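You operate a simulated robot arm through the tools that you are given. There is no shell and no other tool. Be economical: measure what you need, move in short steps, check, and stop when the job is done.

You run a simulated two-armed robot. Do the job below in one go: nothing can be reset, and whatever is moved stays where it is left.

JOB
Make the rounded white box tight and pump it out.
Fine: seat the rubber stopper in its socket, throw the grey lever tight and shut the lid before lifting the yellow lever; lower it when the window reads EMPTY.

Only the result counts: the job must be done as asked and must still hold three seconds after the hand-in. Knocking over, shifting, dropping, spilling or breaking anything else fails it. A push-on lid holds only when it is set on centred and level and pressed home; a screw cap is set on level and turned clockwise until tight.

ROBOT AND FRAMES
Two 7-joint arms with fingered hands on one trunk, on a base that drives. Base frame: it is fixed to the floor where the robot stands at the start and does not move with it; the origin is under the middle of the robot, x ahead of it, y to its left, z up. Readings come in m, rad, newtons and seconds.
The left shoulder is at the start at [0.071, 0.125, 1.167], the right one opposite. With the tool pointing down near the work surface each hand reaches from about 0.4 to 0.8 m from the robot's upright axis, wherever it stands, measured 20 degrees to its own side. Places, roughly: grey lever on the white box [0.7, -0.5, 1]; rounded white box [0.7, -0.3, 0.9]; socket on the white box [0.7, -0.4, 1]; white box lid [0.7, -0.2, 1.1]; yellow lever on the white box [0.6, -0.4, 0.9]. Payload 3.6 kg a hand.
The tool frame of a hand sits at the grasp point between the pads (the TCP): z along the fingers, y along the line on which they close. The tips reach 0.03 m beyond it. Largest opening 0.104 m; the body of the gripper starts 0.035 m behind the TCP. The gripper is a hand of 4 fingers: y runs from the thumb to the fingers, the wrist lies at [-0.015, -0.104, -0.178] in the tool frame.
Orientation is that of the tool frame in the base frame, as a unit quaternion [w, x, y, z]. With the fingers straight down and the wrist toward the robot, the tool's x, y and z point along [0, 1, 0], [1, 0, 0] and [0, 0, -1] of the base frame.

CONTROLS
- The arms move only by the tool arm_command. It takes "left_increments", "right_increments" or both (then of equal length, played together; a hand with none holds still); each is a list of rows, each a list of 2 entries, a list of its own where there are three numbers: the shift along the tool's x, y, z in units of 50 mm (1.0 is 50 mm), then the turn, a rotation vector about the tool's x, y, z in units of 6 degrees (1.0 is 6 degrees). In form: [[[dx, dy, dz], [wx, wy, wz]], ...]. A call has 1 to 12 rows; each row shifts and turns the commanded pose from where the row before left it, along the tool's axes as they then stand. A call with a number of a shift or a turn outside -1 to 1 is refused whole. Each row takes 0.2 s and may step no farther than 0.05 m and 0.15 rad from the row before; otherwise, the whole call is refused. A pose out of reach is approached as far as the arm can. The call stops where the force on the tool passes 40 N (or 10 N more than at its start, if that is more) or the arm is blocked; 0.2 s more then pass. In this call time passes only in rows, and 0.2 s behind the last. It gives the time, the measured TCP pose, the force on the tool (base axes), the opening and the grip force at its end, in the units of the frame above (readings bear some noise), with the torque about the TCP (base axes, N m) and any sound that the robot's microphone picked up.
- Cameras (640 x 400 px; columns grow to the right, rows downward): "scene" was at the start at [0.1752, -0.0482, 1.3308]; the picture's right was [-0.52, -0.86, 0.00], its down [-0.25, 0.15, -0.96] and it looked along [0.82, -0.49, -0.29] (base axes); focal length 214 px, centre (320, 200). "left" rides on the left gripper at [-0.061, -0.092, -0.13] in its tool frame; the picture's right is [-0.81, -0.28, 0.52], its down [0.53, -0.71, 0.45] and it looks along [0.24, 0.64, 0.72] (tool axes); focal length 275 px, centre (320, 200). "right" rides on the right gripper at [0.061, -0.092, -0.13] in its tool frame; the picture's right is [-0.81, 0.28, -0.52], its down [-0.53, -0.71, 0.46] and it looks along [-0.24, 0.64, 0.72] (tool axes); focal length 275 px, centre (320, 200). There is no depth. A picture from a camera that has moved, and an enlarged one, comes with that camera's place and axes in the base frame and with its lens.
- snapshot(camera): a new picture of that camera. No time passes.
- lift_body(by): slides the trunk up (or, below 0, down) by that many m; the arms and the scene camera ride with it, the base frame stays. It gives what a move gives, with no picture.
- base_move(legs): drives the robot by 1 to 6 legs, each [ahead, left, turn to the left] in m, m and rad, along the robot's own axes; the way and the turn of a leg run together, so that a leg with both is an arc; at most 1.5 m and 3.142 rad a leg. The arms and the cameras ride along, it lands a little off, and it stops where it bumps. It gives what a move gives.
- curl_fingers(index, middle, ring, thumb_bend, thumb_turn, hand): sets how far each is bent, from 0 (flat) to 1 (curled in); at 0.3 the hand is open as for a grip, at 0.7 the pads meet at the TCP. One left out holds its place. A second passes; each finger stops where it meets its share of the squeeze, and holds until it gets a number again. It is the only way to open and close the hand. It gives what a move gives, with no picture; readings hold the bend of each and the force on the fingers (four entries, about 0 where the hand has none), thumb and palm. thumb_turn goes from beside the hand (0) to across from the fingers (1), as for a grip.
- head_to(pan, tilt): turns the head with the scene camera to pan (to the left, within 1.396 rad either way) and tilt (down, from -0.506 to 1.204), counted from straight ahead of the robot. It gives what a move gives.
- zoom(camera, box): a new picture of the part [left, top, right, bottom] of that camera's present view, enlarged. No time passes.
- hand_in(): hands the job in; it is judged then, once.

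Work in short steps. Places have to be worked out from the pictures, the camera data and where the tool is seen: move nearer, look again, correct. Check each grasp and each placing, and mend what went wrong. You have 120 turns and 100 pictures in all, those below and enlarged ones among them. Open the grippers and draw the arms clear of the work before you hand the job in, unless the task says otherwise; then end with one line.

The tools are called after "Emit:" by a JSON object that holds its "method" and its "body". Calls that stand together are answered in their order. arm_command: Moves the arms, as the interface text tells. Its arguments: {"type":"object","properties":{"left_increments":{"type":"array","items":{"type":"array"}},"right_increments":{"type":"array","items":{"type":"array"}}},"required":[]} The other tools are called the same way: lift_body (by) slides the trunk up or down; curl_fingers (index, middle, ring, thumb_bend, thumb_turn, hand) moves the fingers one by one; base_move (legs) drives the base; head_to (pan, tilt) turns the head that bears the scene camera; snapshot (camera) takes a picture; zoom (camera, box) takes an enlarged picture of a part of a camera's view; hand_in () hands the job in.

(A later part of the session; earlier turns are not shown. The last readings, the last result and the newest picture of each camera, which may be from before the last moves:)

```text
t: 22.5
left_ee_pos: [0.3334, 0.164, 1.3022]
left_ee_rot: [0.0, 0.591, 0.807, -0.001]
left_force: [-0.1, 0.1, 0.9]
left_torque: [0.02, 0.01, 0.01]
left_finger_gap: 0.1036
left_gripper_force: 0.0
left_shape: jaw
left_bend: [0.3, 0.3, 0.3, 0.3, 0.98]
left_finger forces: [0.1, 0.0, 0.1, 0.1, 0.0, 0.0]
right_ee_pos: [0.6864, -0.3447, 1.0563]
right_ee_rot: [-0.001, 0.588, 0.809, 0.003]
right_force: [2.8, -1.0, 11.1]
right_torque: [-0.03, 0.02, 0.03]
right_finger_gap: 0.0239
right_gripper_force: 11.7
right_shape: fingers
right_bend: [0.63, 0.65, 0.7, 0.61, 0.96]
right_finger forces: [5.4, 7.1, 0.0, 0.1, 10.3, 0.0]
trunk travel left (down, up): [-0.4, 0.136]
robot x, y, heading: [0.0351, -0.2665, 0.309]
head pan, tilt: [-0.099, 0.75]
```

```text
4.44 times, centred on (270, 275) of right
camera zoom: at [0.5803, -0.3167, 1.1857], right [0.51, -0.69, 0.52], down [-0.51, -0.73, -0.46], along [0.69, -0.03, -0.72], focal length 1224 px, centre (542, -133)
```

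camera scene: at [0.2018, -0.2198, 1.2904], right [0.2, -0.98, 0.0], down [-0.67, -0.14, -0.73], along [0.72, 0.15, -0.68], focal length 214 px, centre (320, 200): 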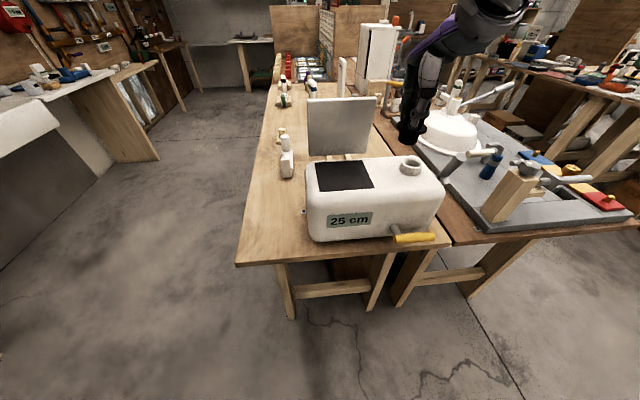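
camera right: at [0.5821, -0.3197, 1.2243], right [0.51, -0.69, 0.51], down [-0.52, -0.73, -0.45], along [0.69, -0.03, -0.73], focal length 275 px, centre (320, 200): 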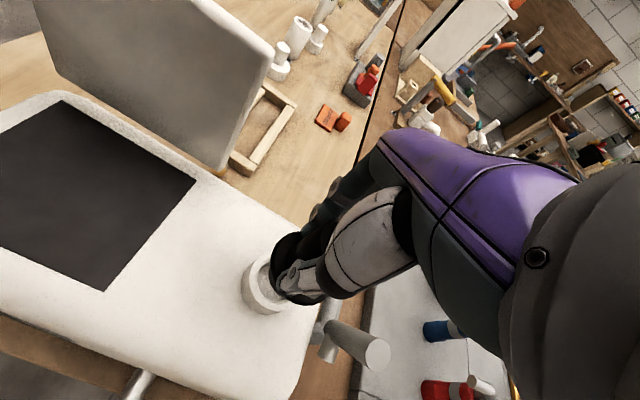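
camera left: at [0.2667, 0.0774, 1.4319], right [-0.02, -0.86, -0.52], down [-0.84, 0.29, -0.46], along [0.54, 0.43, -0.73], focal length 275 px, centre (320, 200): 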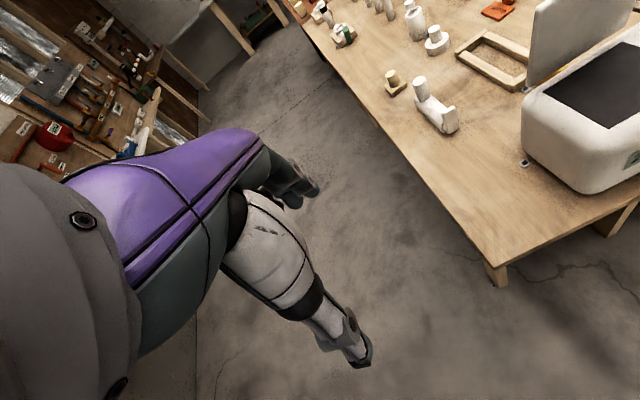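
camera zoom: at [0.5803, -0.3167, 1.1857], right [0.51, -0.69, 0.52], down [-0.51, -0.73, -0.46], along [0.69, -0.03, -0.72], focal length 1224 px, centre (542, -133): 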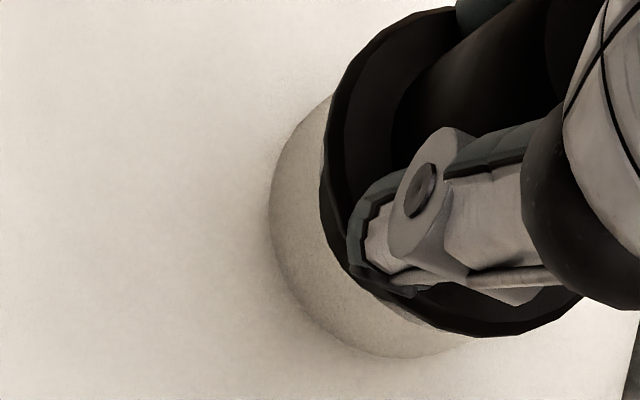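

The plug sits on the front rim, about 6 mm too near the robot. I lift slightly, shift forward 6 mm (and 1.5 mm right), then lower again.

Emit:
{"method": "arm_command", "body": {"right_increments": [[[0, 0, -0.14], [0, 0, 0]], [[-0.03, 0.12, 0], [0, 0, 0]], [[0, 0, 0.1], [0, 0, 0]]]}}

Emit:
{"method": "zoom", "body": {"camera": "scene", "box": [400, 147, 425, 172]}}

```text
t: 23.3
left_ee_pos: [0.334, 0.163, 1.3027]
left_ee_rot: [0.001, 0.591, 0.807, 0.0]
left_force: [0.7, 0.6, 0.0]
left_torque: [-0.02, -0.01, 0.04]
left_finger_gap: 0.1037
left_gripper_force: 0.2
left_shape: jaw
left_bend: [0.3, 0.3, 0.3, 0.3, 0.98]
left_finger forces: [0.0, 0.0, 0.0, 0.1, 0.1, 0.1]
right_ee_pos: [0.6923, -0.3445, 1.0556]
right_ee_rot: [-0.002, 0.589, 0.808, 0.0]
right_force: [1.7, -0.6, 6.1]
right_torque: [-0.01, 0.02, -0.01]
right_finger_gap: 0.0239
right_gripper_force: 10.8
right_shape: fingers
right_bend: [0.63, 0.65, 0.7, 0.61, 0.96]
right_finger forces: [4.8, 6.0, 0.0, 0.0, 10.1, 0.0]
trunk travel left (down, up): [-0.4, 0.136]
robot x, y, heading: [0.0278, -0.2668, 0.307]
head pan, tilt: [-0.099, 0.75]
```

```text
16.00 times, centred on (412, 160) of scene
camera zoom: at [0.201, -0.2197, 1.2906], right [0.2, -0.98, 0.0], down [-0.67, -0.14, -0.73], along [0.72, 0.15, -0.68], focal length 3432 px, centre (-1160, 848)
```

zoom: 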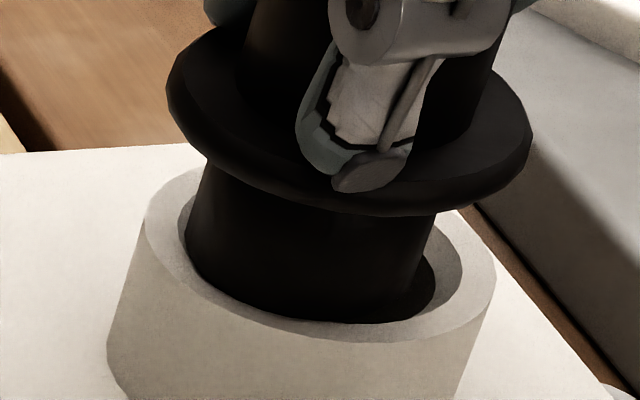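

Closer; still touching at the front-left. Shift 2 mm right, 2.5 mm forward, and lower gently.

Emit:
{"method": "arm_command", "body": {"right_increments": [[[0, 0, -0.06], [0, 0, 0]], [[-0.04, 0.05, 0], [0, 0, 0]], [[0, 0, 0.1], [0, 0, 0]], [[0, 0, 0.1], [0, 0, 0]]]}}

Emit:
{"method": "zoom", "body": {"camera": "scene", "box": [400, 147, 425, 172]}}

```text
t: 24.3
left_ee_pos: [0.3337, 0.1623, 1.3037]
left_ee_rot: [0.001, 0.59, 0.807, 0.001]
left_force: [-0.1, 0.3, -0.3]
left_torque: [0.01, 0.01, 0.01]
left_finger_gap: 0.1036
left_gripper_force: 0.1
left_shape: jaw
left_bend: [0.3, 0.3, 0.3, 0.3, 0.98]
left_finger forces: [0.1, 0.1, 0.0, 0.1, 0.0, 0.0]
right_ee_pos: [0.6944, -0.3468, 1.0513]
right_ee_rot: [0.001, 0.589, 0.808, 0.002]
right_force: [3.3, -6.8, 20.0]
right_torque: [-0.21, 0.06, 0.0]
right_finger_gap: 0.0233
right_gripper_force: 12.0
right_shape: fingers
right_bend: [0.64, 0.65, 0.7, 0.61, 0.96]
right_finger forces: [4.4, 8.7, 0.1, 0.0, 11.1, 0.1]
trunk travel left (down, up): [-0.4, 0.136]
robot x, y, heading: [0.0283, -0.2662, 0.308]
head pan, tilt: [-0.099, 0.75]
```

```text
16.00 times, centred on (412, 160) of scene
camera zoom: at [0.2001, -0.2203, 1.2909], right [0.2, -0.98, 0.0], down [-0.67, -0.14, -0.73], along [0.72, 0.15, -0.68], focal length 3432 px, centre (-1160, 848)
```

zoom: 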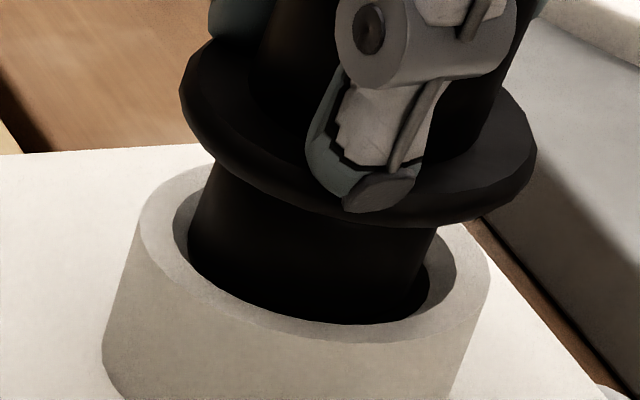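

The plug is entering but its left side catches (lateral force toward -y). I ease up, shift 2.5 mm right and press again.

Emit:
{"method": "arm_command", "body": {"right_increments": [[[0, 0, -0.07], [0, 0, 0]], [[-0.05, 0.02, 0], [0, 0, 0]], [[0, 0, 0.09], [0, 0, 0]], [[0, 0, 0.07], [0, 0, 0]]]}}

Emit:
{"method": "zoom", "body": {"camera": "scene", "box": [400, 147, 425, 172]}}

```text
t: 25.3
left_ee_pos: [0.3333, 0.1613, 1.3033]
left_ee_rot: [0.0, 0.59, 0.807, 0.0]
left_force: [-0.3, 0.1, 0.2]
left_torque: [0.0, 0.04, -0.01]
left_finger_gap: 0.1035
left_gripper_force: 0.0
left_shape: jaw
left_bend: [0.3, 0.3, 0.3, 0.3, 0.98]
left_finger forces: [0.0, 0.1, 0.0, 0.0, 0.0, 0.0]
right_ee_pos: [0.6965, -0.3503, 1.0451]
right_ee_rot: [-0.001, 0.588, 0.809, 0.0]
right_force: [5.9, -9.8, 16.4]
right_torque: [-0.28, -0.19, -0.01]
right_finger_gap: 0.0202
right_gripper_force: 12.3
right_shape: fingers
right_bend: [0.66, 0.64, 0.7, 0.62, 0.97]
right_finger forces: [4.9, 9.4, 1.5, 0.0, 8.1, 0.1]
trunk travel left (down, up): [-0.4, 0.136]
robot x, y, heading: [0.0331, -0.2636, 0.305]
head pan, tilt: [-0.099, 0.75]
```

```text
16.00 times, centred on (412, 160) of scene
camera zoom: at [0.2011, -0.2211, 1.2906], right [0.2, -0.98, 0.0], down [-0.67, -0.14, -0.73], along [0.72, 0.15, -0.68], focal length 3432 px, centre (-1160, 848)
```

zoom: 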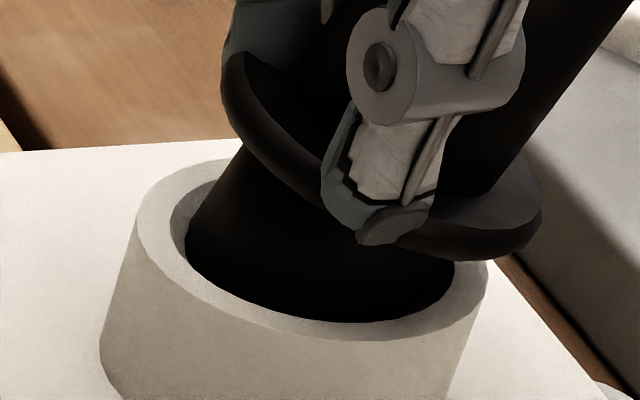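

The stopper has tilted to the right in the grip, with its bottom inside the bore. I swing the hand left to bring it upright around the bore.

Emit:
{"method": "arm_command", "body": {"right_increments": [[[0.06, 0, -0.03], [0, 0, 0]], [[0.08, 0, -0.01], [0, 0, 0]], [[0.06, 0, 0], [0, 0, 0]]]}}

Emit:
{"method": "zoom", "body": {"camera": "scene", "box": [395, 137, 430, 172]}}

```text
t: 26.1
left_ee_pos: [0.3344, 0.1603, 1.3029]
left_ee_rot: [0.0, 0.59, 0.807, 0.0]
left_force: [-0.4, -0.2, 0.5]
left_torque: [-0.02, -0.02, 0.01]
left_finger_gap: 0.1037
left_gripper_force: 0.1
left_shape: jaw
left_bend: [0.3, 0.3, 0.3, 0.3, 0.98]
left_finger forces: [0.0, 0.1, 0.0, 0.1, 0.0, 0.0]
right_ee_pos: [0.6949, -0.3391, 1.046]
right_ee_rot: [-0.002, 0.589, 0.808, 0.0]
right_force: [6.9, -9.1, 15.7]
right_torque: [-0.38, -0.34, -0.01]
right_finger_gap: 0.0171
right_gripper_force: 10.3
right_shape: fingers
right_bend: [0.67, 0.63, 0.7, 0.63, 0.97]
right_finger forces: [1.5, 12.2, 2.1, 0.0, 6.4, 0.1]
trunk travel left (down, up): [-0.4, 0.136]
robot x, y, heading: [0.031, -0.264, 0.305]
head pan, tilt: [-0.099, 0.75]
```

```text
11.43 times, centred on (412, 154) of scene
camera zoom: at [0.2013, -0.2207, 1.2905], right [0.2, -0.98, 0.0], down [-0.67, -0.14, -0.73], along [0.72, 0.15, -0.68], focal length 2451 px, centre (-737, 720)
```

zoom: 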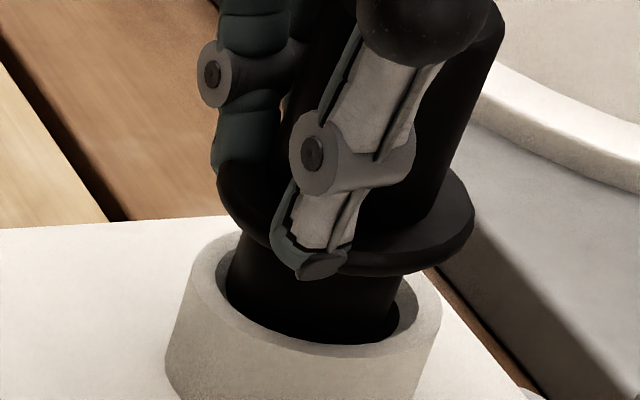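

The pads slid to the knob's left while the stopper is in the bore, tilted only mildly. I open the hand so it settles in the bore.

Emit:
{"method": "curl_fingers", "body": {"hand": "right", "index": 0.4, "middle": 0.4, "ring": 0.4, "thumb_bend": 0.4}}

Emit:
{"method": "zoom", "body": {"camera": "scene", "box": [390, 125, 435, 170]}}

```text
t: 27.1
left_ee_pos: [0.3346, 0.1623, 1.3021]
left_ee_rot: [0.001, 0.591, 0.807, -0.001]
left_force: [-1.1, -0.4, 0.5]
left_torque: [-0.04, 0.02, 0.02]
left_finger_gap: 0.1035
left_gripper_force: 0.0
left_shape: jaw
left_bend: [0.3, 0.3, 0.3, 0.3, 0.98]
left_finger forces: [0.0, 0.1, 0.0, 0.0, 0.1, 0.0]
right_ee_pos: [0.6942, -0.3388, 1.045]
right_ee_rot: [-0.002, 0.589, 0.808, -0.001]
right_force: [-0.6, -0.2, -0.3]
right_torque: [0.02, -0.01, 0.02]
right_finger_gap: 0.0776
right_gripper_force: 0.1
right_shape: fingers
right_bend: [0.4, 0.4, 0.4, 0.4, 0.97]
right_finger forces: [0.1, 0.0, 0.1, 0.0, 0.1, 0.0]
trunk travel left (down, up): [-0.4, 0.136]
robot x, y, heading: [0.0333, -0.2655, 0.307]
head pan, tilt: [-0.099, 0.75]
```

```text
8.89 times, centred on (412, 148) of scene
camera zoom: at [0.2017, -0.2197, 1.2904], right [0.2, -0.98, 0.0], down [-0.67, -0.14, -0.73], along [0.72, 0.15, -0.68], focal length 1906 px, centre (-502, 667)
```

zoom: 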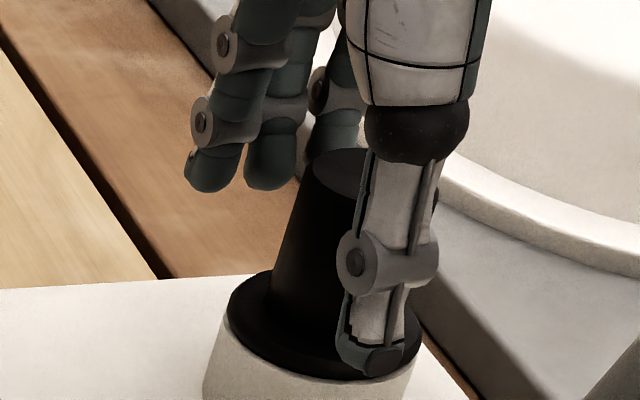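

The stopper dropped in, flange on the rim. I raise the hand to inspect.

Emit:
{"method": "arm_command", "body": {"right_increments": [[[0, 0, -0.8], [0, 0, 0]], [[0, 0, -1], [0, 0, 0]], [[0, 0, -1], [0, 0, 0]]]}}

Emit:
{"method": "zoom", "body": {"camera": "scene", "box": [390, 125, 435, 170]}}

Emit:
{"method": "snapshot", "body": {"camera": "right"}}

```text
t: 27.9
left_ee_pos: [0.335, 0.1634, 1.3025]
left_ee_rot: [0.0, 0.59, 0.807, -0.001]
left_force: [-1.6, -0.4, -0.9]
left_torque: [-0.03, 0.01, 0.0]
left_finger_gap: 0.1037
left_gripper_force: 0.1
left_shape: jaw
left_bend: [0.3, 0.3, 0.3, 0.3, 0.98]
left_finger forces: [0.0, 0.0, 0.0, 0.0, 0.0, 0.1]
right_ee_pos: [0.6927, -0.3399, 1.1871]
right_ee_rot: [-0.002, 0.589, 0.808, -0.001]
right_force: [-0.3, -0.2, 0.0]
right_torque: [0.03, 0.0, -0.01]
right_finger_gap: 0.0775
right_gripper_force: 0.1
right_shape: fingers
right_bend: [0.4, 0.4, 0.4, 0.4, 0.97]
right_finger forces: [0.0, 0.0, 0.0, 0.1, 0.1, 0.0]
trunk travel left (down, up): [-0.4, 0.136]
robot x, y, heading: [0.0299, -0.2636, 0.3]
head pan, tilt: [-0.099, 0.75]
```

```text
8.89 times, centred on (412, 148) of scene
camera zoom: at [0.2012, -0.2194, 1.2905], right [0.2, -0.98, 0.0], down [-0.67, -0.14, -0.73], along [0.72, 0.15, -0.68], focal length 1906 px, centre (-502, 667)
```

zoom: 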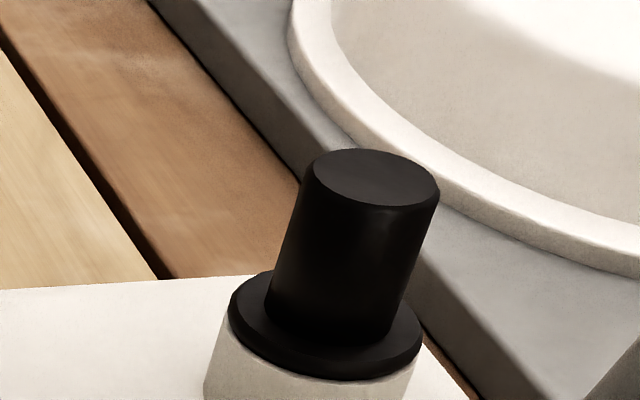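

```text
57 pictures are left
camera right: at [0.5878, -0.3108, 1.3175], right [0.51, -0.69, 0.51], down [-0.52, -0.73, -0.45], along [0.69, -0.03, -0.73], focal length 275 px, centre (320, 200)
```

right: 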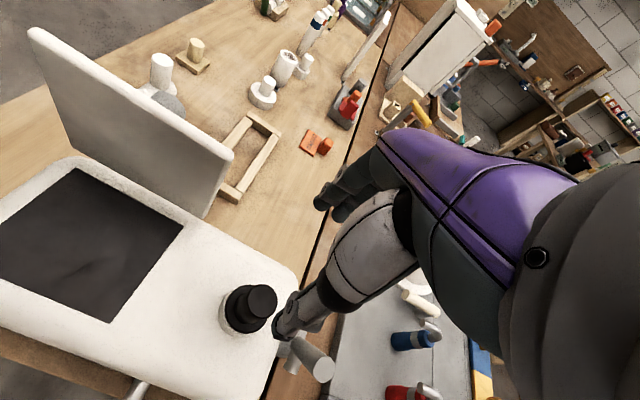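

Stopper is level at ≈(0.692,-0.351). I pinch the fingers together and press down on the knob to seat it home.

Emit:
{"method": "curl_fingers", "body": {"hand": "right", "index": 0.72, "middle": 0.72, "ring": 0.72, "thumb_bend": 0.68}}

Emit:
{"method": "arm_command", "body": {"right_increments": [[[-0.21, -0.06, 0.6], [0, 0, 0]], [[0, 0, 0.8], [0, 0, 0]], [[0, 0, 0.4], [0, 0, 0]]]}}

Emit:
{"method": "zoom", "body": {"camera": "scene", "box": [380, 100, 445, 165]}}

```text
t: 28.9
left_ee_pos: [0.3347, 0.1623, 1.3028]
left_ee_rot: [0.0, 0.59, 0.807, 0.0]
left_force: [-0.5, -0.3, 0.2]
left_torque: [-0.01, -0.01, 0.01]
left_finger_gap: 0.1038
left_gripper_force: 0.1
left_shape: jaw
left_bend: [0.3, 0.3, 0.3, 0.3, 0.98]
left_finger forces: [0.0, 0.0, 0.1, 0.0, 0.0, 0.1]
right_ee_pos: [0.6939, -0.3392, 1.1854]
right_ee_rot: [-0.001, 0.589, 0.808, 0.0]
right_force: [0.1, 0.4, -0.3]
right_torque: [0.0, 0.0, 0.01]
right_finger_gap: 0.0
right_gripper_force: 0.0
right_shape: fingers
right_bend: [0.72, 0.72, 0.72, 0.68, 0.97]
right_finger forces: [0.0, 0.0, 0.0, 0.0, 0.1, 0.0]
trunk travel left (down, up): [-0.4, 0.136]
robot x, y, heading: [0.0293, -0.2631, 0.305]
head pan, tilt: [-0.099, 0.75]
```

```text
t: 29.7
left_ee_pos: [0.335, 0.1625, 1.3029]
left_ee_rot: [0.001, 0.59, 0.807, -0.001]
left_force: [0.1, -0.6, 0.1]
left_torque: [-0.04, 0.0, -0.01]
left_finger_gap: 0.1038
left_gripper_force: 0.0
left_shape: jaw
left_bend: [0.3, 0.3, 0.3, 0.3, 0.98]
left_finger forces: [0.1, 0.1, 0.1, 0.0, 0.1, 0.0]
right_ee_pos: [0.6938, -0.3483, 1.0958]
right_ee_rot: [-0.001, 0.588, 0.809, 0.001]
right_force: [0.1, -0.7, -0.1]
right_torque: [0.01, -0.02, -0.03]
right_finger_gap: 0.0
right_gripper_force: 0.1
right_shape: fingers
right_bend: [0.72, 0.72, 0.72, 0.68, 0.97]
right_finger forces: [0.0, 0.0, 0.0, 0.0, 0.0, 0.0]
trunk travel left (down, up): [-0.4, 0.136]
robot x, y, heading: [0.0275, -0.267, 0.307]
head pan, tilt: [-0.099, 0.75]
```

```text
6.15 times, centred on (412, 132) of scene
camera zoom: at [0.2018, -0.2198, 1.2904], right [0.2, -0.98, 0.0], down [-0.67, -0.14, -0.73], along [0.72, 0.15, -0.68], focal length 1320 px, centre (-249, 615)
```

zoom: 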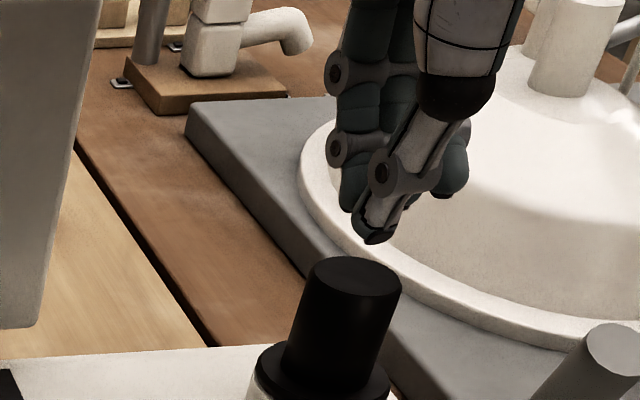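

Fingertips are right over the knob. I press down gradually.

Emit:
{"method": "arm_command", "body": {"right_increments": [[[-0.04, 0, 0.3], [0, 0, 0]], [[0, 0, 0.15], [0, 0, 0]], [[0, 0, 0.1], [0, 0, 0]], [[0, 0, 0.1], [0, 0, 0]], [[0, 0, 0.1], [0, 0, 0]], [[0, 0, 0.1], [0, 0, 0]], [[0, 0, 0.1], [0, 0, 0]], [[0, 0, 0.1], [0, 0, 0]]]}}

Emit:
{"method": "zoom", "body": {"camera": "scene", "box": [380, 110, 445, 175]}}

```text
t: 30.8
left_ee_pos: [0.3339, 0.1627, 1.3033]
left_ee_rot: [0.001, 0.591, 0.807, 0.0]
left_force: [-0.1, -0.4, 0.3]
left_torque: [-0.03, 0.03, -0.02]
left_finger_gap: 0.1035
left_gripper_force: 0.1
left_shape: jaw
left_bend: [0.3, 0.3, 0.3, 0.3, 0.98]
left_finger forces: [0.0, 0.1, 0.0, 0.0, 0.0, 0.1]
right_ee_pos: [0.6984, -0.3479, 1.0751]
right_ee_rot: [0.004, 0.587, 0.809, 0.011]
right_force: [-4.8, -2.5, 20.5]
right_torque: [-0.12, 0.51, 0.03]
right_finger_gap: 0.0027
right_gripper_force: 10.1
right_shape: fingers
right_bend: [0.72, 0.72, 0.72, 0.67, 0.98]
right_finger forces: [0.0, 0.0, 0.0, 0.0, 20.1, 0.0]
trunk travel left (down, up): [-0.4, 0.136]
robot x, y, heading: [0.032, -0.2677, 0.304]
head pan, tilt: [-0.099, 0.75]
stopped in row 5 (right hand): the force on the tool passed its limit at 44 N (the readings are from after the stop); the commanded pose is now the measured one
```

```text
6.15 times, centred on (412, 142) of scene
camera zoom: at [0.2009, -0.2199, 1.2905], right [0.2, -0.98, 0.0], down [-0.67, -0.14, -0.73], along [0.72, 0.15, -0.68], focal length 1320 px, centre (-249, 554)
```

zoom: 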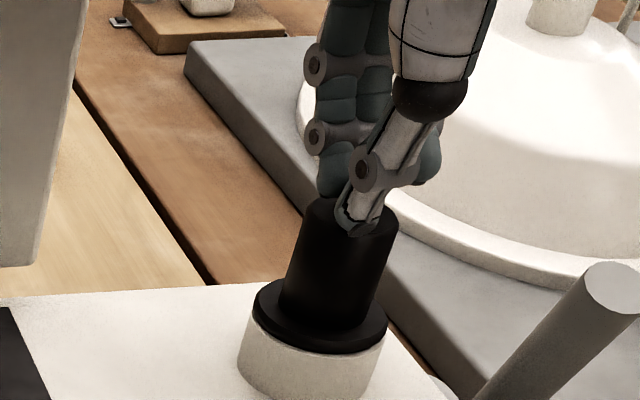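

Seated and pressed at >40 N. I raise the hand and look at the grey lever from the wrist camera.

Emit:
{"method": "arm_command", "body": {"right_increments": [[[0, 0, -0.9], [0, 0, 0]], [[0, 0, -0.9], [0, 0, 0]], [[0.5, 0, -0.6], [0, 0, 0]], [[0.9, -0.2, 0], [0, 0, 0]]]}}

Emit:
{"method": "snapshot", "body": {"camera": "right"}}

Emit:
{"method": "zoom", "body": {"camera": "scene", "box": [400, 130, 480, 210]}}

```text
t: 31.8
left_ee_pos: [0.3335, 0.1639, 1.3026]
left_ee_rot: [0.001, 0.591, 0.807, 0.0]
left_force: [-0.2, -0.6, 0.5]
left_torque: [-0.02, 0.0, -0.02]
left_finger_gap: 0.1039
left_gripper_force: 0.1
left_shape: jaw
left_bend: [0.3, 0.3, 0.3, 0.3, 0.98]
left_finger forces: [0.1, 0.1, 0.0, 0.1, 0.0, 0.1]
right_ee_pos: [0.6639, -0.2866, 1.1909]
right_ee_rot: [0.002, 0.589, 0.808, 0.006]
right_force: [-0.4, 0.4, -0.2]
right_torque: [-0.02, -0.03, 0.0]
right_finger_gap: 0.0
right_gripper_force: 0.0
right_shape: fingers
right_bend: [0.72, 0.72, 0.72, 0.68, 0.98]
right_finger forces: [0.0, 0.1, 0.1, 0.1, 0.1, 0.0]
trunk travel left (down, up): [-0.4, 0.136]
robot x, y, heading: [0.0297, -0.2645, 0.306]
head pan, tilt: [-0.099, 0.75]
```

```text
54 pictures are left
camera right: at [0.5564, -0.2584, 1.3194], right [0.51, -0.69, 0.52], down [-0.51, -0.72, -0.47], along [0.7, -0.03, -0.72], focal length 275 px, centre (320, 200)
```

right: 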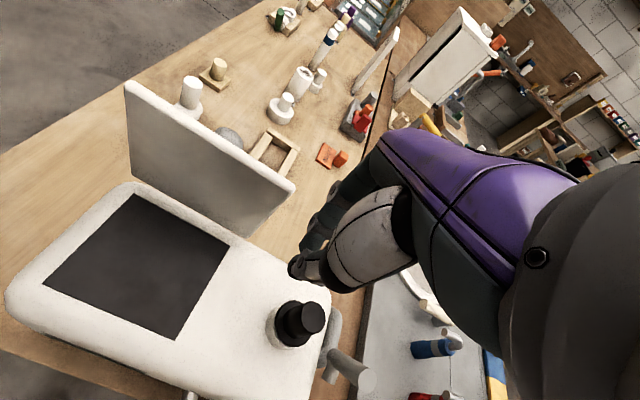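

```text
5.00 times, centred on (440, 170) of scene
camera zoom: at [0.2011, -0.2188, 1.2904], right [0.2, -0.98, 0.0], down [-0.67, -0.14, -0.73], along [0.72, 0.15, -0.68], focal length 1072 px, centre (-280, 350)
```

zoom: 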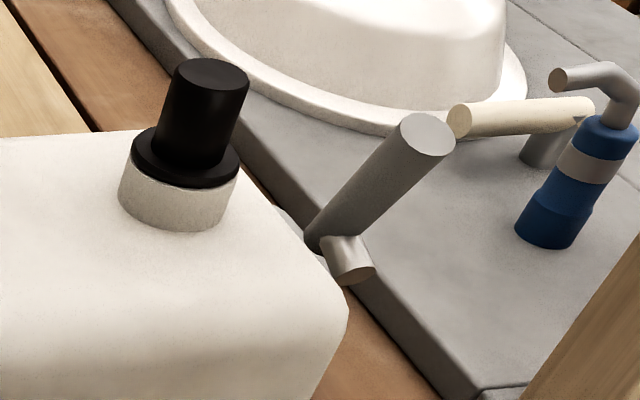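

Zoom the wrist camera onto the lever to understand the mechanism.

Emit:
{"method": "zoom", "body": {"camera": "right", "box": [290, 295, 390, 400]}}

```text
3.81 times, centred on (340, 348) of right
camera zoom: at [0.5564, -0.2584, 1.3194], right [0.51, -0.69, 0.52], down [-0.51, -0.72, -0.47], along [0.7, -0.03, -0.72], focal length 1049 px, centre (244, -362)
```

zoom: 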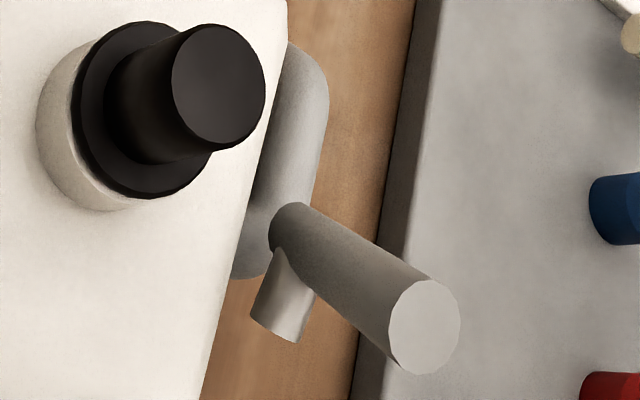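

Triangulation puts the handle from (0.719,-0.438,0.947) to (0.695,-0.453,1.024), i.e. near upright, leaning toward the robot. I bring the right wrist camera round to the box's right end for a side view of the mechanism.

Emit:
{"method": "arm_command", "body": {"right_increments": [[[-0.9, -0.3, 0], [0, 0, 0]], [[-0.9, -0.3, 0], [0, 0, 0]], [[-0.9, -0.3, 0], [0, 0, 0]], [[-0.9, -0.3, 0], [0, 0, 0]], [[-0.9, -0.3, 0], [0, 0, 0]], [[-0.9, -0.3, 0], [0, 0, 0]], [[-0.9, -0.3, 0], [0, 0, 0]]]}}

Emit:
{"method": "arm_command", "body": {"right_increments": [[[0, 0, 0], [0, 0, -1]], [[0, 0, 0], [0, 0, -1]], [[0, 0, 0], [0, 0, -1]], [[0, 0, 0], [0, 0, -1]], [[0, 0, 0], [0, 0, -1]], [[0, 0, 0], [0, 0, -1]], [[0, 0, 0], [0, 0, -1]], [[0, 0, 0], [0, 0, -1]]]}}

Emit:
{"method": "snapshot", "body": {"camera": "right"}}

```text
t: 33.4
left_ee_pos: [0.3342, 0.1625, 1.3027]
left_ee_rot: [0.001, 0.59, 0.807, 0.001]
left_force: [-0.3, -0.1, 0.6]
left_torque: [0.04, 0.03, 0.03]
left_finger_gap: 0.1035
left_gripper_force: 0.1
left_shape: jaw
left_bend: [0.3, 0.3, 0.3, 0.3, 0.98]
left_finger forces: [0.0, 0.0, 0.0, 0.0, 0.0, 0.1]
right_ee_pos: [0.663, -0.5363, 1.1883]
right_ee_rot: [0.002, 0.589, 0.808, 0.008]
right_force: [-0.1, 0.7, 0.6]
right_torque: [0.0, 0.03, -0.01]
right_finger_gap: 0.0002
right_gripper_force: 0.2
right_shape: fingers
right_bend: [0.72, 0.72, 0.72, 0.68, 0.98]
right_finger forces: [0.0, 0.1, 0.1, 0.0, 0.0, 0.1]
right hand out of reach, approached as far as the arm can: row 6, 7
trunk travel left (down, up): [-0.4, 0.136]
robot x, y, heading: [0.0292, -0.2679, 0.305]
head pan, tilt: [-0.099, 0.75]
```

```text
t: 35.2
left_ee_pos: [0.335, 0.1636, 1.3022]
left_ee_rot: [0.001, 0.59, 0.807, -0.001]
left_force: [0.1, 0.0, 0.7]
left_torque: [0.0, -0.01, 0.01]
left_finger_gap: 0.1038
left_gripper_force: 0.1
left_shape: jaw
left_bend: [0.3, 0.3, 0.3, 0.3, 0.98]
left_finger forces: [0.0, 0.0, 0.0, 0.0, 0.0, 0.1]
right_ee_pos: [0.6236, -0.4785, 1.1546]
right_ee_rot: [-0.017, 0.49, 0.872, 0.005]
right_force: [-0.7, 0.5, -0.1]
right_torque: [0.0, 0.02, 0.03]
right_finger_gap: 0.0
right_gripper_force: 0.0
right_shape: fingers
right_bend: [0.72, 0.72, 0.72, 0.68, 0.98]
right_finger forces: [0.0, 0.0, 0.0, 0.0, 0.0, 0.0]
right hand out of reach, approached as far as the arm can: row 1, 2, 3, 4, 5, 6, 7, 8
trunk travel left (down, up): [-0.4, 0.136]
robot x, y, heading: [0.0249, -0.2642, 0.304]
head pan, tilt: [-0.099, 0.75]
```

```text
51 pictures are left
camera right: at [0.517, -0.4777, 1.2872], right [0.67, -0.56, 0.49], down [-0.34, -0.81, -0.47], along [0.66, 0.15, -0.74], focal length 275 px, centre (320, 200)
```

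right: 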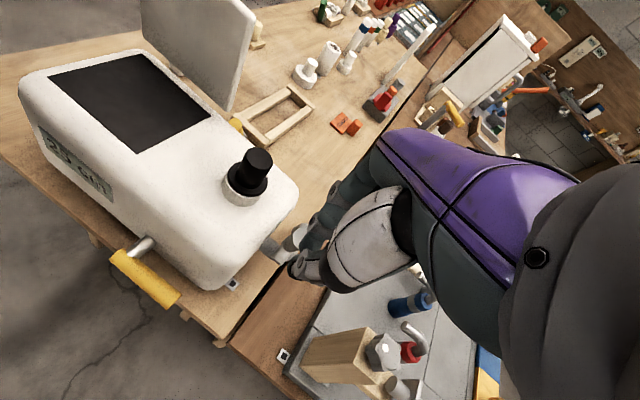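

Reach is limited here; I raise/retract the hand, then shift the base 0.25 m right so the scene camera sees the box's right end and the lever is in easy reach.

Emit:
{"method": "arm_command", "body": {"right_increments": [[[0, -0.5, -0.8], [0, 0, 0]], [[0, -0.5, -0.8], [0, 0, 0]], [[0, -0.5, -0.3], [0, 0, 0]], [[0, 0, 0], [0, 0, 0.9]], [[0, 0, 0], [0, 0, 0.9]]]}}

Emit:
{"method": "base_move", "body": {"legs": [[0, -0.25, 0]]}}

Emit:
{"method": "head_to", "body": {"pan": 0.0, "tilt": 0.6}}

Emit:
{"method": "snapshot", "body": {"camera": "scene"}}

```text
t: 36.4
left_ee_pos: [0.3355, 0.1623, 1.3032]
left_ee_rot: [0.001, 0.591, 0.807, 0.0]
left_force: [-0.9, -0.1, -0.4]
left_torque: [-0.01, -0.02, -0.02]
left_finger_gap: 0.1038
left_gripper_force: 0.0
left_shape: jaw
left_bend: [0.3, 0.3, 0.3, 0.3, 0.98]
left_finger forces: [0.1, 0.0, 0.1, 0.0, 0.1, 0.0]
right_ee_pos: [0.5614, -0.519, 1.2511]
right_ee_rot: [-0.018, 0.57, 0.821, 0.002]
right_force: [-0.5, 0.1, -0.8]
right_torque: [-0.03, 0.0, 0.01]
right_finger_gap: 0.0001
right_gripper_force: 0.0
right_shape: fingers
right_bend: [0.72, 0.72, 0.72, 0.68, 0.98]
right_finger forces: [0.0, 0.0, 0.1, 0.0, 0.1, 0.0]
trunk travel left (down, up): [-0.4, 0.136]
robot x, y, heading: [0.0299, -0.2619, 0.305]
head pan, tilt: [-0.099, 0.75]
```

```text
t: 39.1
left_ee_pos: [0.4097, -0.0752, 1.3022]
left_ee_rot: [0.001, 0.591, 0.807, -0.001]
left_force: [0.0, -0.5, 1.4]
left_torque: [0.0, -0.02, 0.04]
left_finger_gap: 0.1036
left_gripper_force: 0.1
left_shape: jaw
left_bend: [0.3, 0.3, 0.3, 0.3, 0.98]
left_finger forces: [0.0, 0.0, 0.0, 0.0, 0.0, 0.1]
right_ee_pos: [0.6366, -0.7573, 1.2508]
right_ee_rot: [-0.017, 0.571, 0.821, 0.003]
right_force: [0.1, 0.0, 0.1]
right_torque: [0.01, 0.02, 0.01]
right_finger_gap: 0.0
right_gripper_force: 0.0
right_shape: fingers
right_bend: [0.72, 0.72, 0.72, 0.68, 0.98]
right_finger forces: [0.0, 0.0, 0.0, 0.0, 0.1, 0.0]
trunk travel left (down, up): [-0.4, 0.136]
robot x, y, heading: [0.1084, -0.4995, 0.308]
head pan, tilt: [-0.099, 0.75]
```

```text
t: 39.9
left_ee_pos: [0.4101, -0.0747, 1.3014]
left_ee_rot: [0.001, 0.591, 0.807, -0.001]
left_force: [0.6, -0.9, 0.0]
left_torque: [0.0, 0.02, 0.01]
left_finger_gap: 0.1039
left_gripper_force: 0.1
left_shape: jaw
left_bend: [0.3, 0.3, 0.3, 0.3, 0.98]
left_finger forces: [0.0, 0.0, 0.0, 0.0, 0.1, 0.1]
right_ee_pos: [0.6363, -0.7575, 1.2497]
right_ee_rot: [-0.017, 0.57, 0.821, 0.002]
right_force: [0.4, 0.4, -0.2]
right_torque: [-0.02, 0.01, 0.02]
right_finger_gap: 0.0002
right_gripper_force: 0.0
right_shape: fingers
right_bend: [0.72, 0.72, 0.72, 0.68, 0.98]
right_finger forces: [0.0, 0.0, 0.1, 0.0, 0.0, 0.0]
trunk travel left (down, up): [-0.4, 0.136]
robot x, y, heading: [0.1068, -0.5015, 0.306]
head pan, tilt: [0.0, 0.6]
```

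```text
50 pictures are left
camera scene: at [0.2796, -0.4476, 1.3032], right [0.3, -0.95, 0.0], down [-0.54, -0.17, -0.82], along [0.79, 0.25, -0.57], focal length 214 px, centre (320, 200)
```

scene: 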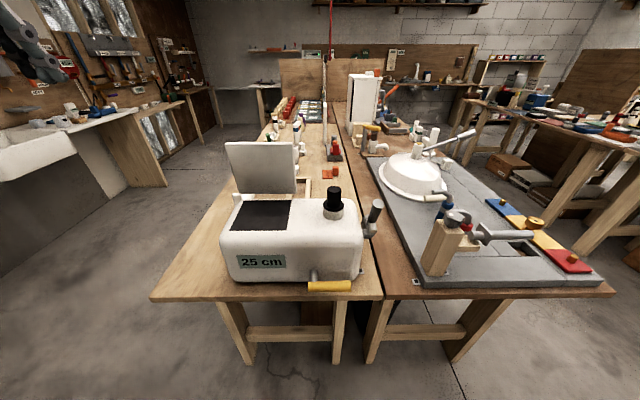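

Emit:
{"method": "zoom", "body": {"camera": "scene", "box": [340, 185, 400, 245]}}

Emit:
{"method": "zoom", "body": {"camera": "scene", "box": [215, 135, 395, 300]}}

```text
6.67 times, centred on (370, 215) of scene
camera zoom: at [0.2796, -0.4476, 1.3032], right [0.3, -0.95, 0.0], down [-0.54, -0.17, -0.82], along [0.79, 0.25, -0.57], focal length 1430 px, centre (-13, 100)
```

zoom: 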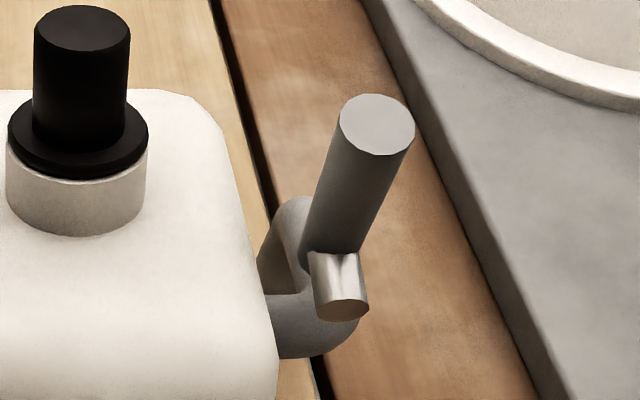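

```text
2.42 times, centred on (305, 218) of scene
camera zoom: at [0.2796, -0.4476, 1.3032], right [0.3, -0.95, 0.0], down [-0.54, -0.17, -0.82], along [0.79, 0.25, -0.57], focal length 520 px, centre (356, 158)
```

zoom: 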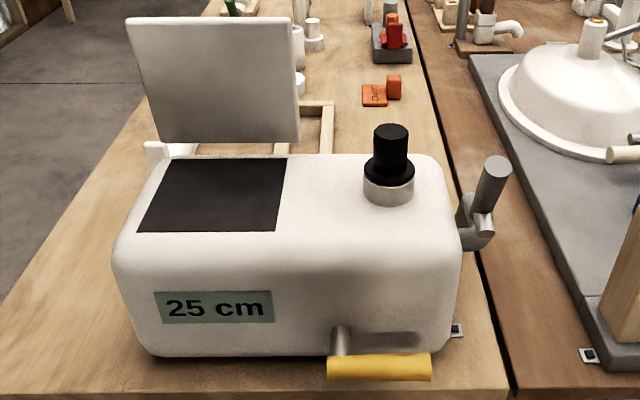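

The handle and its short cross pin lie in the plane normal to the box's long axis, so it likely swings fore–aft about that axis. I bring the pinched fingertips to the robot side of the handle to try a gentle push.

Emit:
{"method": "arm_command", "body": {"right_increments": [[[0.9, 0, 0], [0, 0, 0.48]], [[0.9, 0.1, 0], [0, 0, 0]], [[0.9, 0.3, 0], [0, 0, 0]], [[0.9, 0.4, 0], [0, 0, 0]], [[0.9, 0.4, 0], [0, 0, 0]], [[0.9, 0.4, 0.2], [0, 0, 0]], [[0, 0.3, 0.8], [0, 0, 0]], [[0, 0, 0.9], [0, 0, 0]], [[0, 0, 0.9], [0, 0, 0]]]}}

Emit:
{"method": "zoom", "body": {"camera": "scene", "box": [320, 140, 430, 250]}}

Emit:
{"method": "snapshot", "body": {"camera": "right"}}

```text
refused: row 6 steps farther than a row can; nothing moved
```

```text
3.64 times, centred on (375, 195) of scene
camera zoom: at [0.2796, -0.4476, 1.3032], right [0.3, -0.95, 0.0], down [-0.54, -0.17, -0.82], along [0.79, 0.25, -0.57], focal length 780 px, centre (120, 218)
```

zoom: 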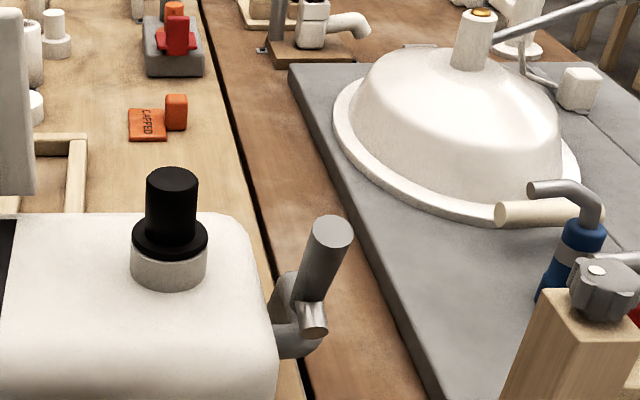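

```text
46 pictures are left
camera right: at [0.5325, -0.7363, 1.3836], right [0.55, -0.68, 0.49], down [-0.49, -0.74, -0.46], along [0.67, 0.01, -0.74], focal length 275 px, centre (320, 200)
```

right: 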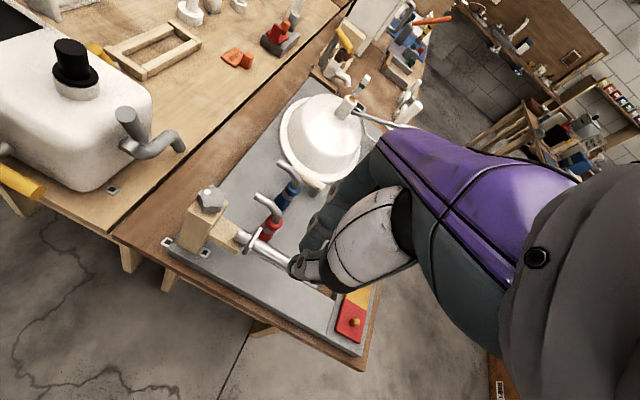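

The wrist camera now sees the lever side. Zoom in.

Emit:
{"method": "zoom", "body": {"camera": "right", "box": [95, 85, 205, 185]}}

```text
4.00 times, centred on (150, 135) of right
camera zoom: at [0.5325, -0.7363, 1.3836], right [0.55, -0.68, 0.49], down [-0.49, -0.74, -0.46], along [0.67, 0.01, -0.74], focal length 1101 px, centre (1000, 460)
```

zoom: 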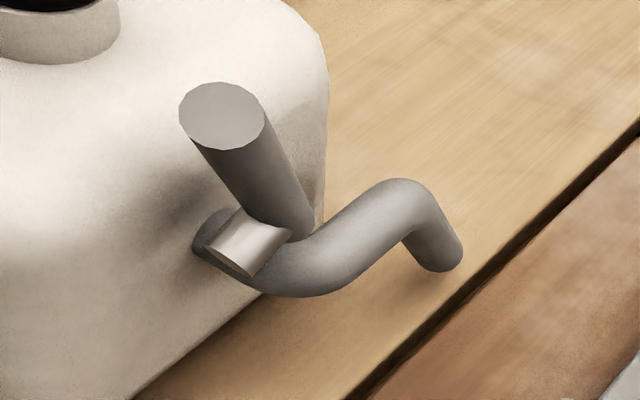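

It's a spout with a tap lever. I'll test it gently; first position the fingertips on the robot side of the handle (smaller steps this time).

Emit:
{"method": "arm_command", "body": {"right_increments": [[[0.9, 0, 0], [0, 0, 0.48]], [[0.9, 0.1, 0], [0, 0, 0]], [[0.9, 0.3, 0], [0, 0, 0]], [[0.9, 0.4, 0], [0, 0, 0]], [[0.9, 0.4, 0], [0, 0, 0]], [[0.9, 0.4, 0], [0, 0, 0]], [[0, 0.3, 0.8], [0, 0, 0]], [[0, 0, 0.9], [0, 0, 0]], [[0, 0, 0.9], [0, 0, 0]]]}}

Emit:
{"method": "zoom", "body": {"camera": "scene", "box": [320, 140, 430, 250]}}

```text
t: 41.9
left_ee_pos: [0.4109, -0.0749, 1.3013]
left_ee_rot: [0.0, 0.591, 0.806, -0.001]
left_force: [0.2, 0.8, -0.5]
left_torque: [0.02, -0.01, -0.03]
left_finger_gap: 0.1038
left_gripper_force: 0.0
left_shape: jaw
left_bend: [0.3, 0.3, 0.3, 0.3, 0.98]
left_finger forces: [0.1, 0.1, 0.0, 0.0, 0.0, 0.1]
right_ee_pos: [0.6407, -0.4682, 1.1268]
right_ee_rot: [-0.017, 0.591, 0.807, 0.002]
right_force: [0.3, 0.6, 0.2]
right_torque: [0.02, 0.0, -0.01]
right_finger_gap: 0.0
right_gripper_force: 0.0
right_shape: fingers
right_bend: [0.72, 0.72, 0.72, 0.68, 0.98]
right_finger forces: [0.0, 0.0, 0.0, 0.0, 0.0, 0.1]
trunk travel left (down, up): [-0.4, 0.136]
robot x, y, heading: [0.1078, -0.5009, 0.308]
head pan, tilt: [0.0, 0.6]
```

```text
3.64 times, centred on (375, 195) of scene
camera zoom: at [0.2803, -0.4476, 1.3032], right [0.3, -0.95, 0.0], down [-0.54, -0.17, -0.82], along [0.79, 0.25, -0.57], focal length 780 px, centre (120, 218)
```

zoom: 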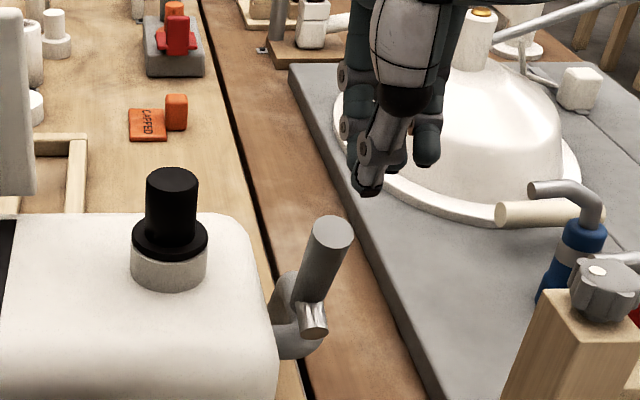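

Lower to handle-top height, then push forward in small steps.

Emit:
{"method": "arm_command", "body": {"right_increments": [[[0, 0, 0.9], [0, 0, 0]], [[0, 0, 0.9], [0, 0, 0]], [[0, 0, 0.2], [0, 0, 0]], [[0, 0.4, 0], [0, 0, 0]], [[0, 0.2, 0], [0, 0, 0]], [[0, 0.1, 0], [0, 0, 0]], [[0, 0.1, 0], [0, 0, 0]]]}}

Emit:
{"method": "zoom", "body": {"camera": "scene", "box": [320, 140, 430, 250]}}

```text
t: 43.5
left_ee_pos: [0.4083, -0.0754, 1.3027]
left_ee_rot: [0.001, 0.591, 0.806, -0.001]
left_force: [-0.2, -1.0, 0.0]
left_torque: [0.01, 0.01, -0.01]
left_finger_gap: 0.1036
left_gripper_force: 0.1
left_shape: jaw
left_bend: [0.3, 0.3, 0.3, 0.3, 0.98]
left_finger forces: [0.0, 0.0, 0.0, 0.0, 0.0, 0.0]
right_ee_pos: [0.6734, -0.4541, 1.0277]
right_ee_rot: [-0.017, 0.59, 0.807, 0.003]
right_force: [-8.8, -3.1, 4.4]
right_torque: [-0.03, -0.01, -0.05]
right_finger_gap: 0.0001
right_gripper_force: 4.4
right_shape: fingers
right_bend: [0.72, 0.73, 0.72, 0.68, 0.98]
right_finger forces: [0.1, 9.9, 0.0, 0.1, 0.0, 0.1]
trunk travel left (down, up): [-0.4, 0.136]
robot x, y, heading: [0.1029, -0.5007, 0.301]
head pan, tilt: [0.0, 0.6]
```

```text
3.64 times, centred on (375, 195) of scene
camera zoom: at [0.2777, -0.4481, 1.3036], right [0.3, -0.95, 0.0], down [-0.54, -0.17, -0.83], along [0.79, 0.25, -0.56], focal length 780 px, centre (120, 218)
```

zoom: 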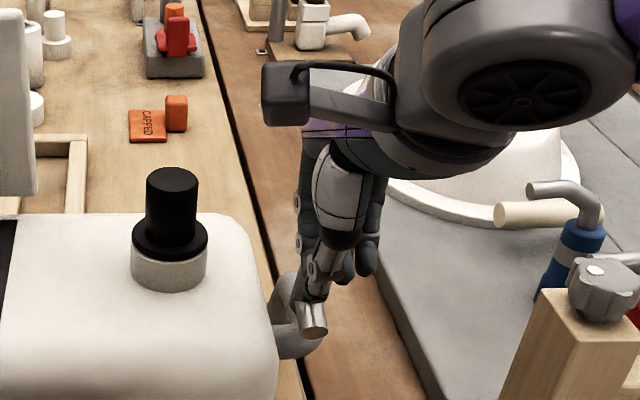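

Contact at ~10 N. Push 15 mm further in small steps to see whether it yields.

Emit:
{"method": "arm_command", "body": {"right_increments": [[[0, 0.1, 0], [0, 0, 0]], [[0, 0.1, 0], [0, 0, 0]], [[0, 0.1, 0], [0, 0, 0]], [[0, 0.1, 0], [0, 0, 0]]]}}

Emit:
{"method": "zoom", "body": {"camera": "scene", "box": [340, 170, 410, 240]}}

```text
t: 44.5
left_ee_pos: [0.4064, -0.0765, 1.3033]
left_ee_rot: [0.001, 0.591, 0.807, 0.0]
left_force: [0.7, 0.1, 0.8]
left_torque: [-0.02, 0.01, 0.0]
left_finger_gap: 0.1034
left_gripper_force: 0.0
left_shape: jaw
left_bend: [0.3, 0.3, 0.3, 0.3, 0.98]
left_finger forces: [0.0, 0.0, 0.1, 0.0, 0.1, 0.0]
right_ee_pos: [0.6907, -0.4476, 1.0275]
right_ee_rot: [-0.017, 0.59, 0.807, 0.002]
right_force: [-19.8, -5.6, 11.5]
right_torque: [-0.11, 0.15, -0.18]
right_finger_gap: 0.0
right_gripper_force: 13.8
right_shape: fingers
right_bend: [0.72, 0.74, 0.72, 0.67, 0.97]
right_finger forces: [8.5, 15.3, 3.8, 0.0, 0.0, 0.1]
trunk travel left (down, up): [-0.4, 0.136]
robot x, y, heading: [0.1044, -0.5027, 0.303]
head pan, tilt: [0.0, 0.6]
```

```text
5.71 times, centred on (375, 205) of scene
camera zoom: at [0.2756, -0.4484, 1.3039], right [0.3, -0.95, 0.0], down [-0.54, -0.17, -0.83], along [0.79, 0.25, -0.56], focal length 1226 px, centre (6, 171)
```

zoom: 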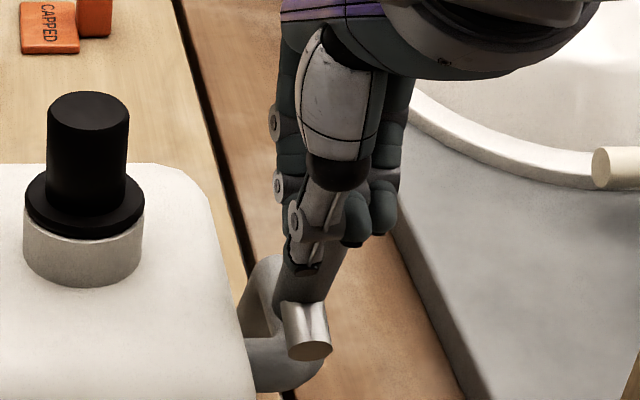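

The stub end hasn't moved, so forward is not the way. I back off and check.

Emit:
{"method": "arm_command", "body": {"right_increments": [[[0, -0.5, 0], [0, 0, 0]], [[0, -0.7, 0], [0, 0, 0]], [[0, -0.3, -0.8], [0, 0, 0]]]}}

Emit:
{"method": "zoom", "body": {"camera": "scene", "box": [340, 185, 400, 245]}}

```text
t: 45.2
left_ee_pos: [0.4083, -0.075, 1.3021]
left_ee_rot: [0.001, 0.592, 0.806, 0.0]
left_force: [0.3, 0.5, -0.4]
left_torque: [0.01, -0.05, 0.02]
left_finger_gap: 0.1038
left_gripper_force: 0.1
left_shape: jaw
left_bend: [0.3, 0.3, 0.3, 0.3, 0.98]
left_finger forces: [0.1, 0.0, 0.0, 0.0, 0.0, 0.1]
right_ee_pos: [0.6224, -0.4719, 1.0688]
right_ee_rot: [-0.017, 0.591, 0.807, 0.003]
right_force: [-0.1, 0.4, 0.7]
right_torque: [0.01, -0.01, 0.02]
right_finger_gap: 0.0001
right_gripper_force: 0.1
right_shape: fingers
right_bend: [0.72, 0.72, 0.72, 0.68, 0.97]
right_finger forces: [0.0, 0.1, 0.0, 0.0, 0.0, 0.0]
trunk travel left (down, up): [-0.4, 0.136]
robot x, y, heading: [0.1017, -0.5011, 0.298]
head pan, tilt: [0.0, 0.6]
```

```text
6.67 times, centred on (370, 215) of scene
camera zoom: at [0.2783, -0.4477, 1.3035], right [0.3, -0.95, 0.0], down [-0.54, -0.17, -0.83], along [0.79, 0.25, -0.56], focal length 1430 px, centre (-13, 100)
```

zoom: 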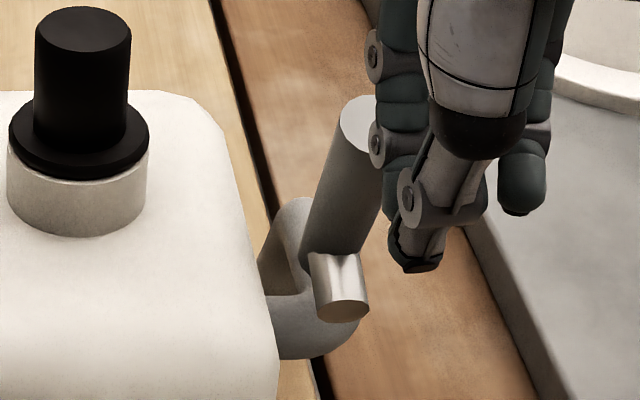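

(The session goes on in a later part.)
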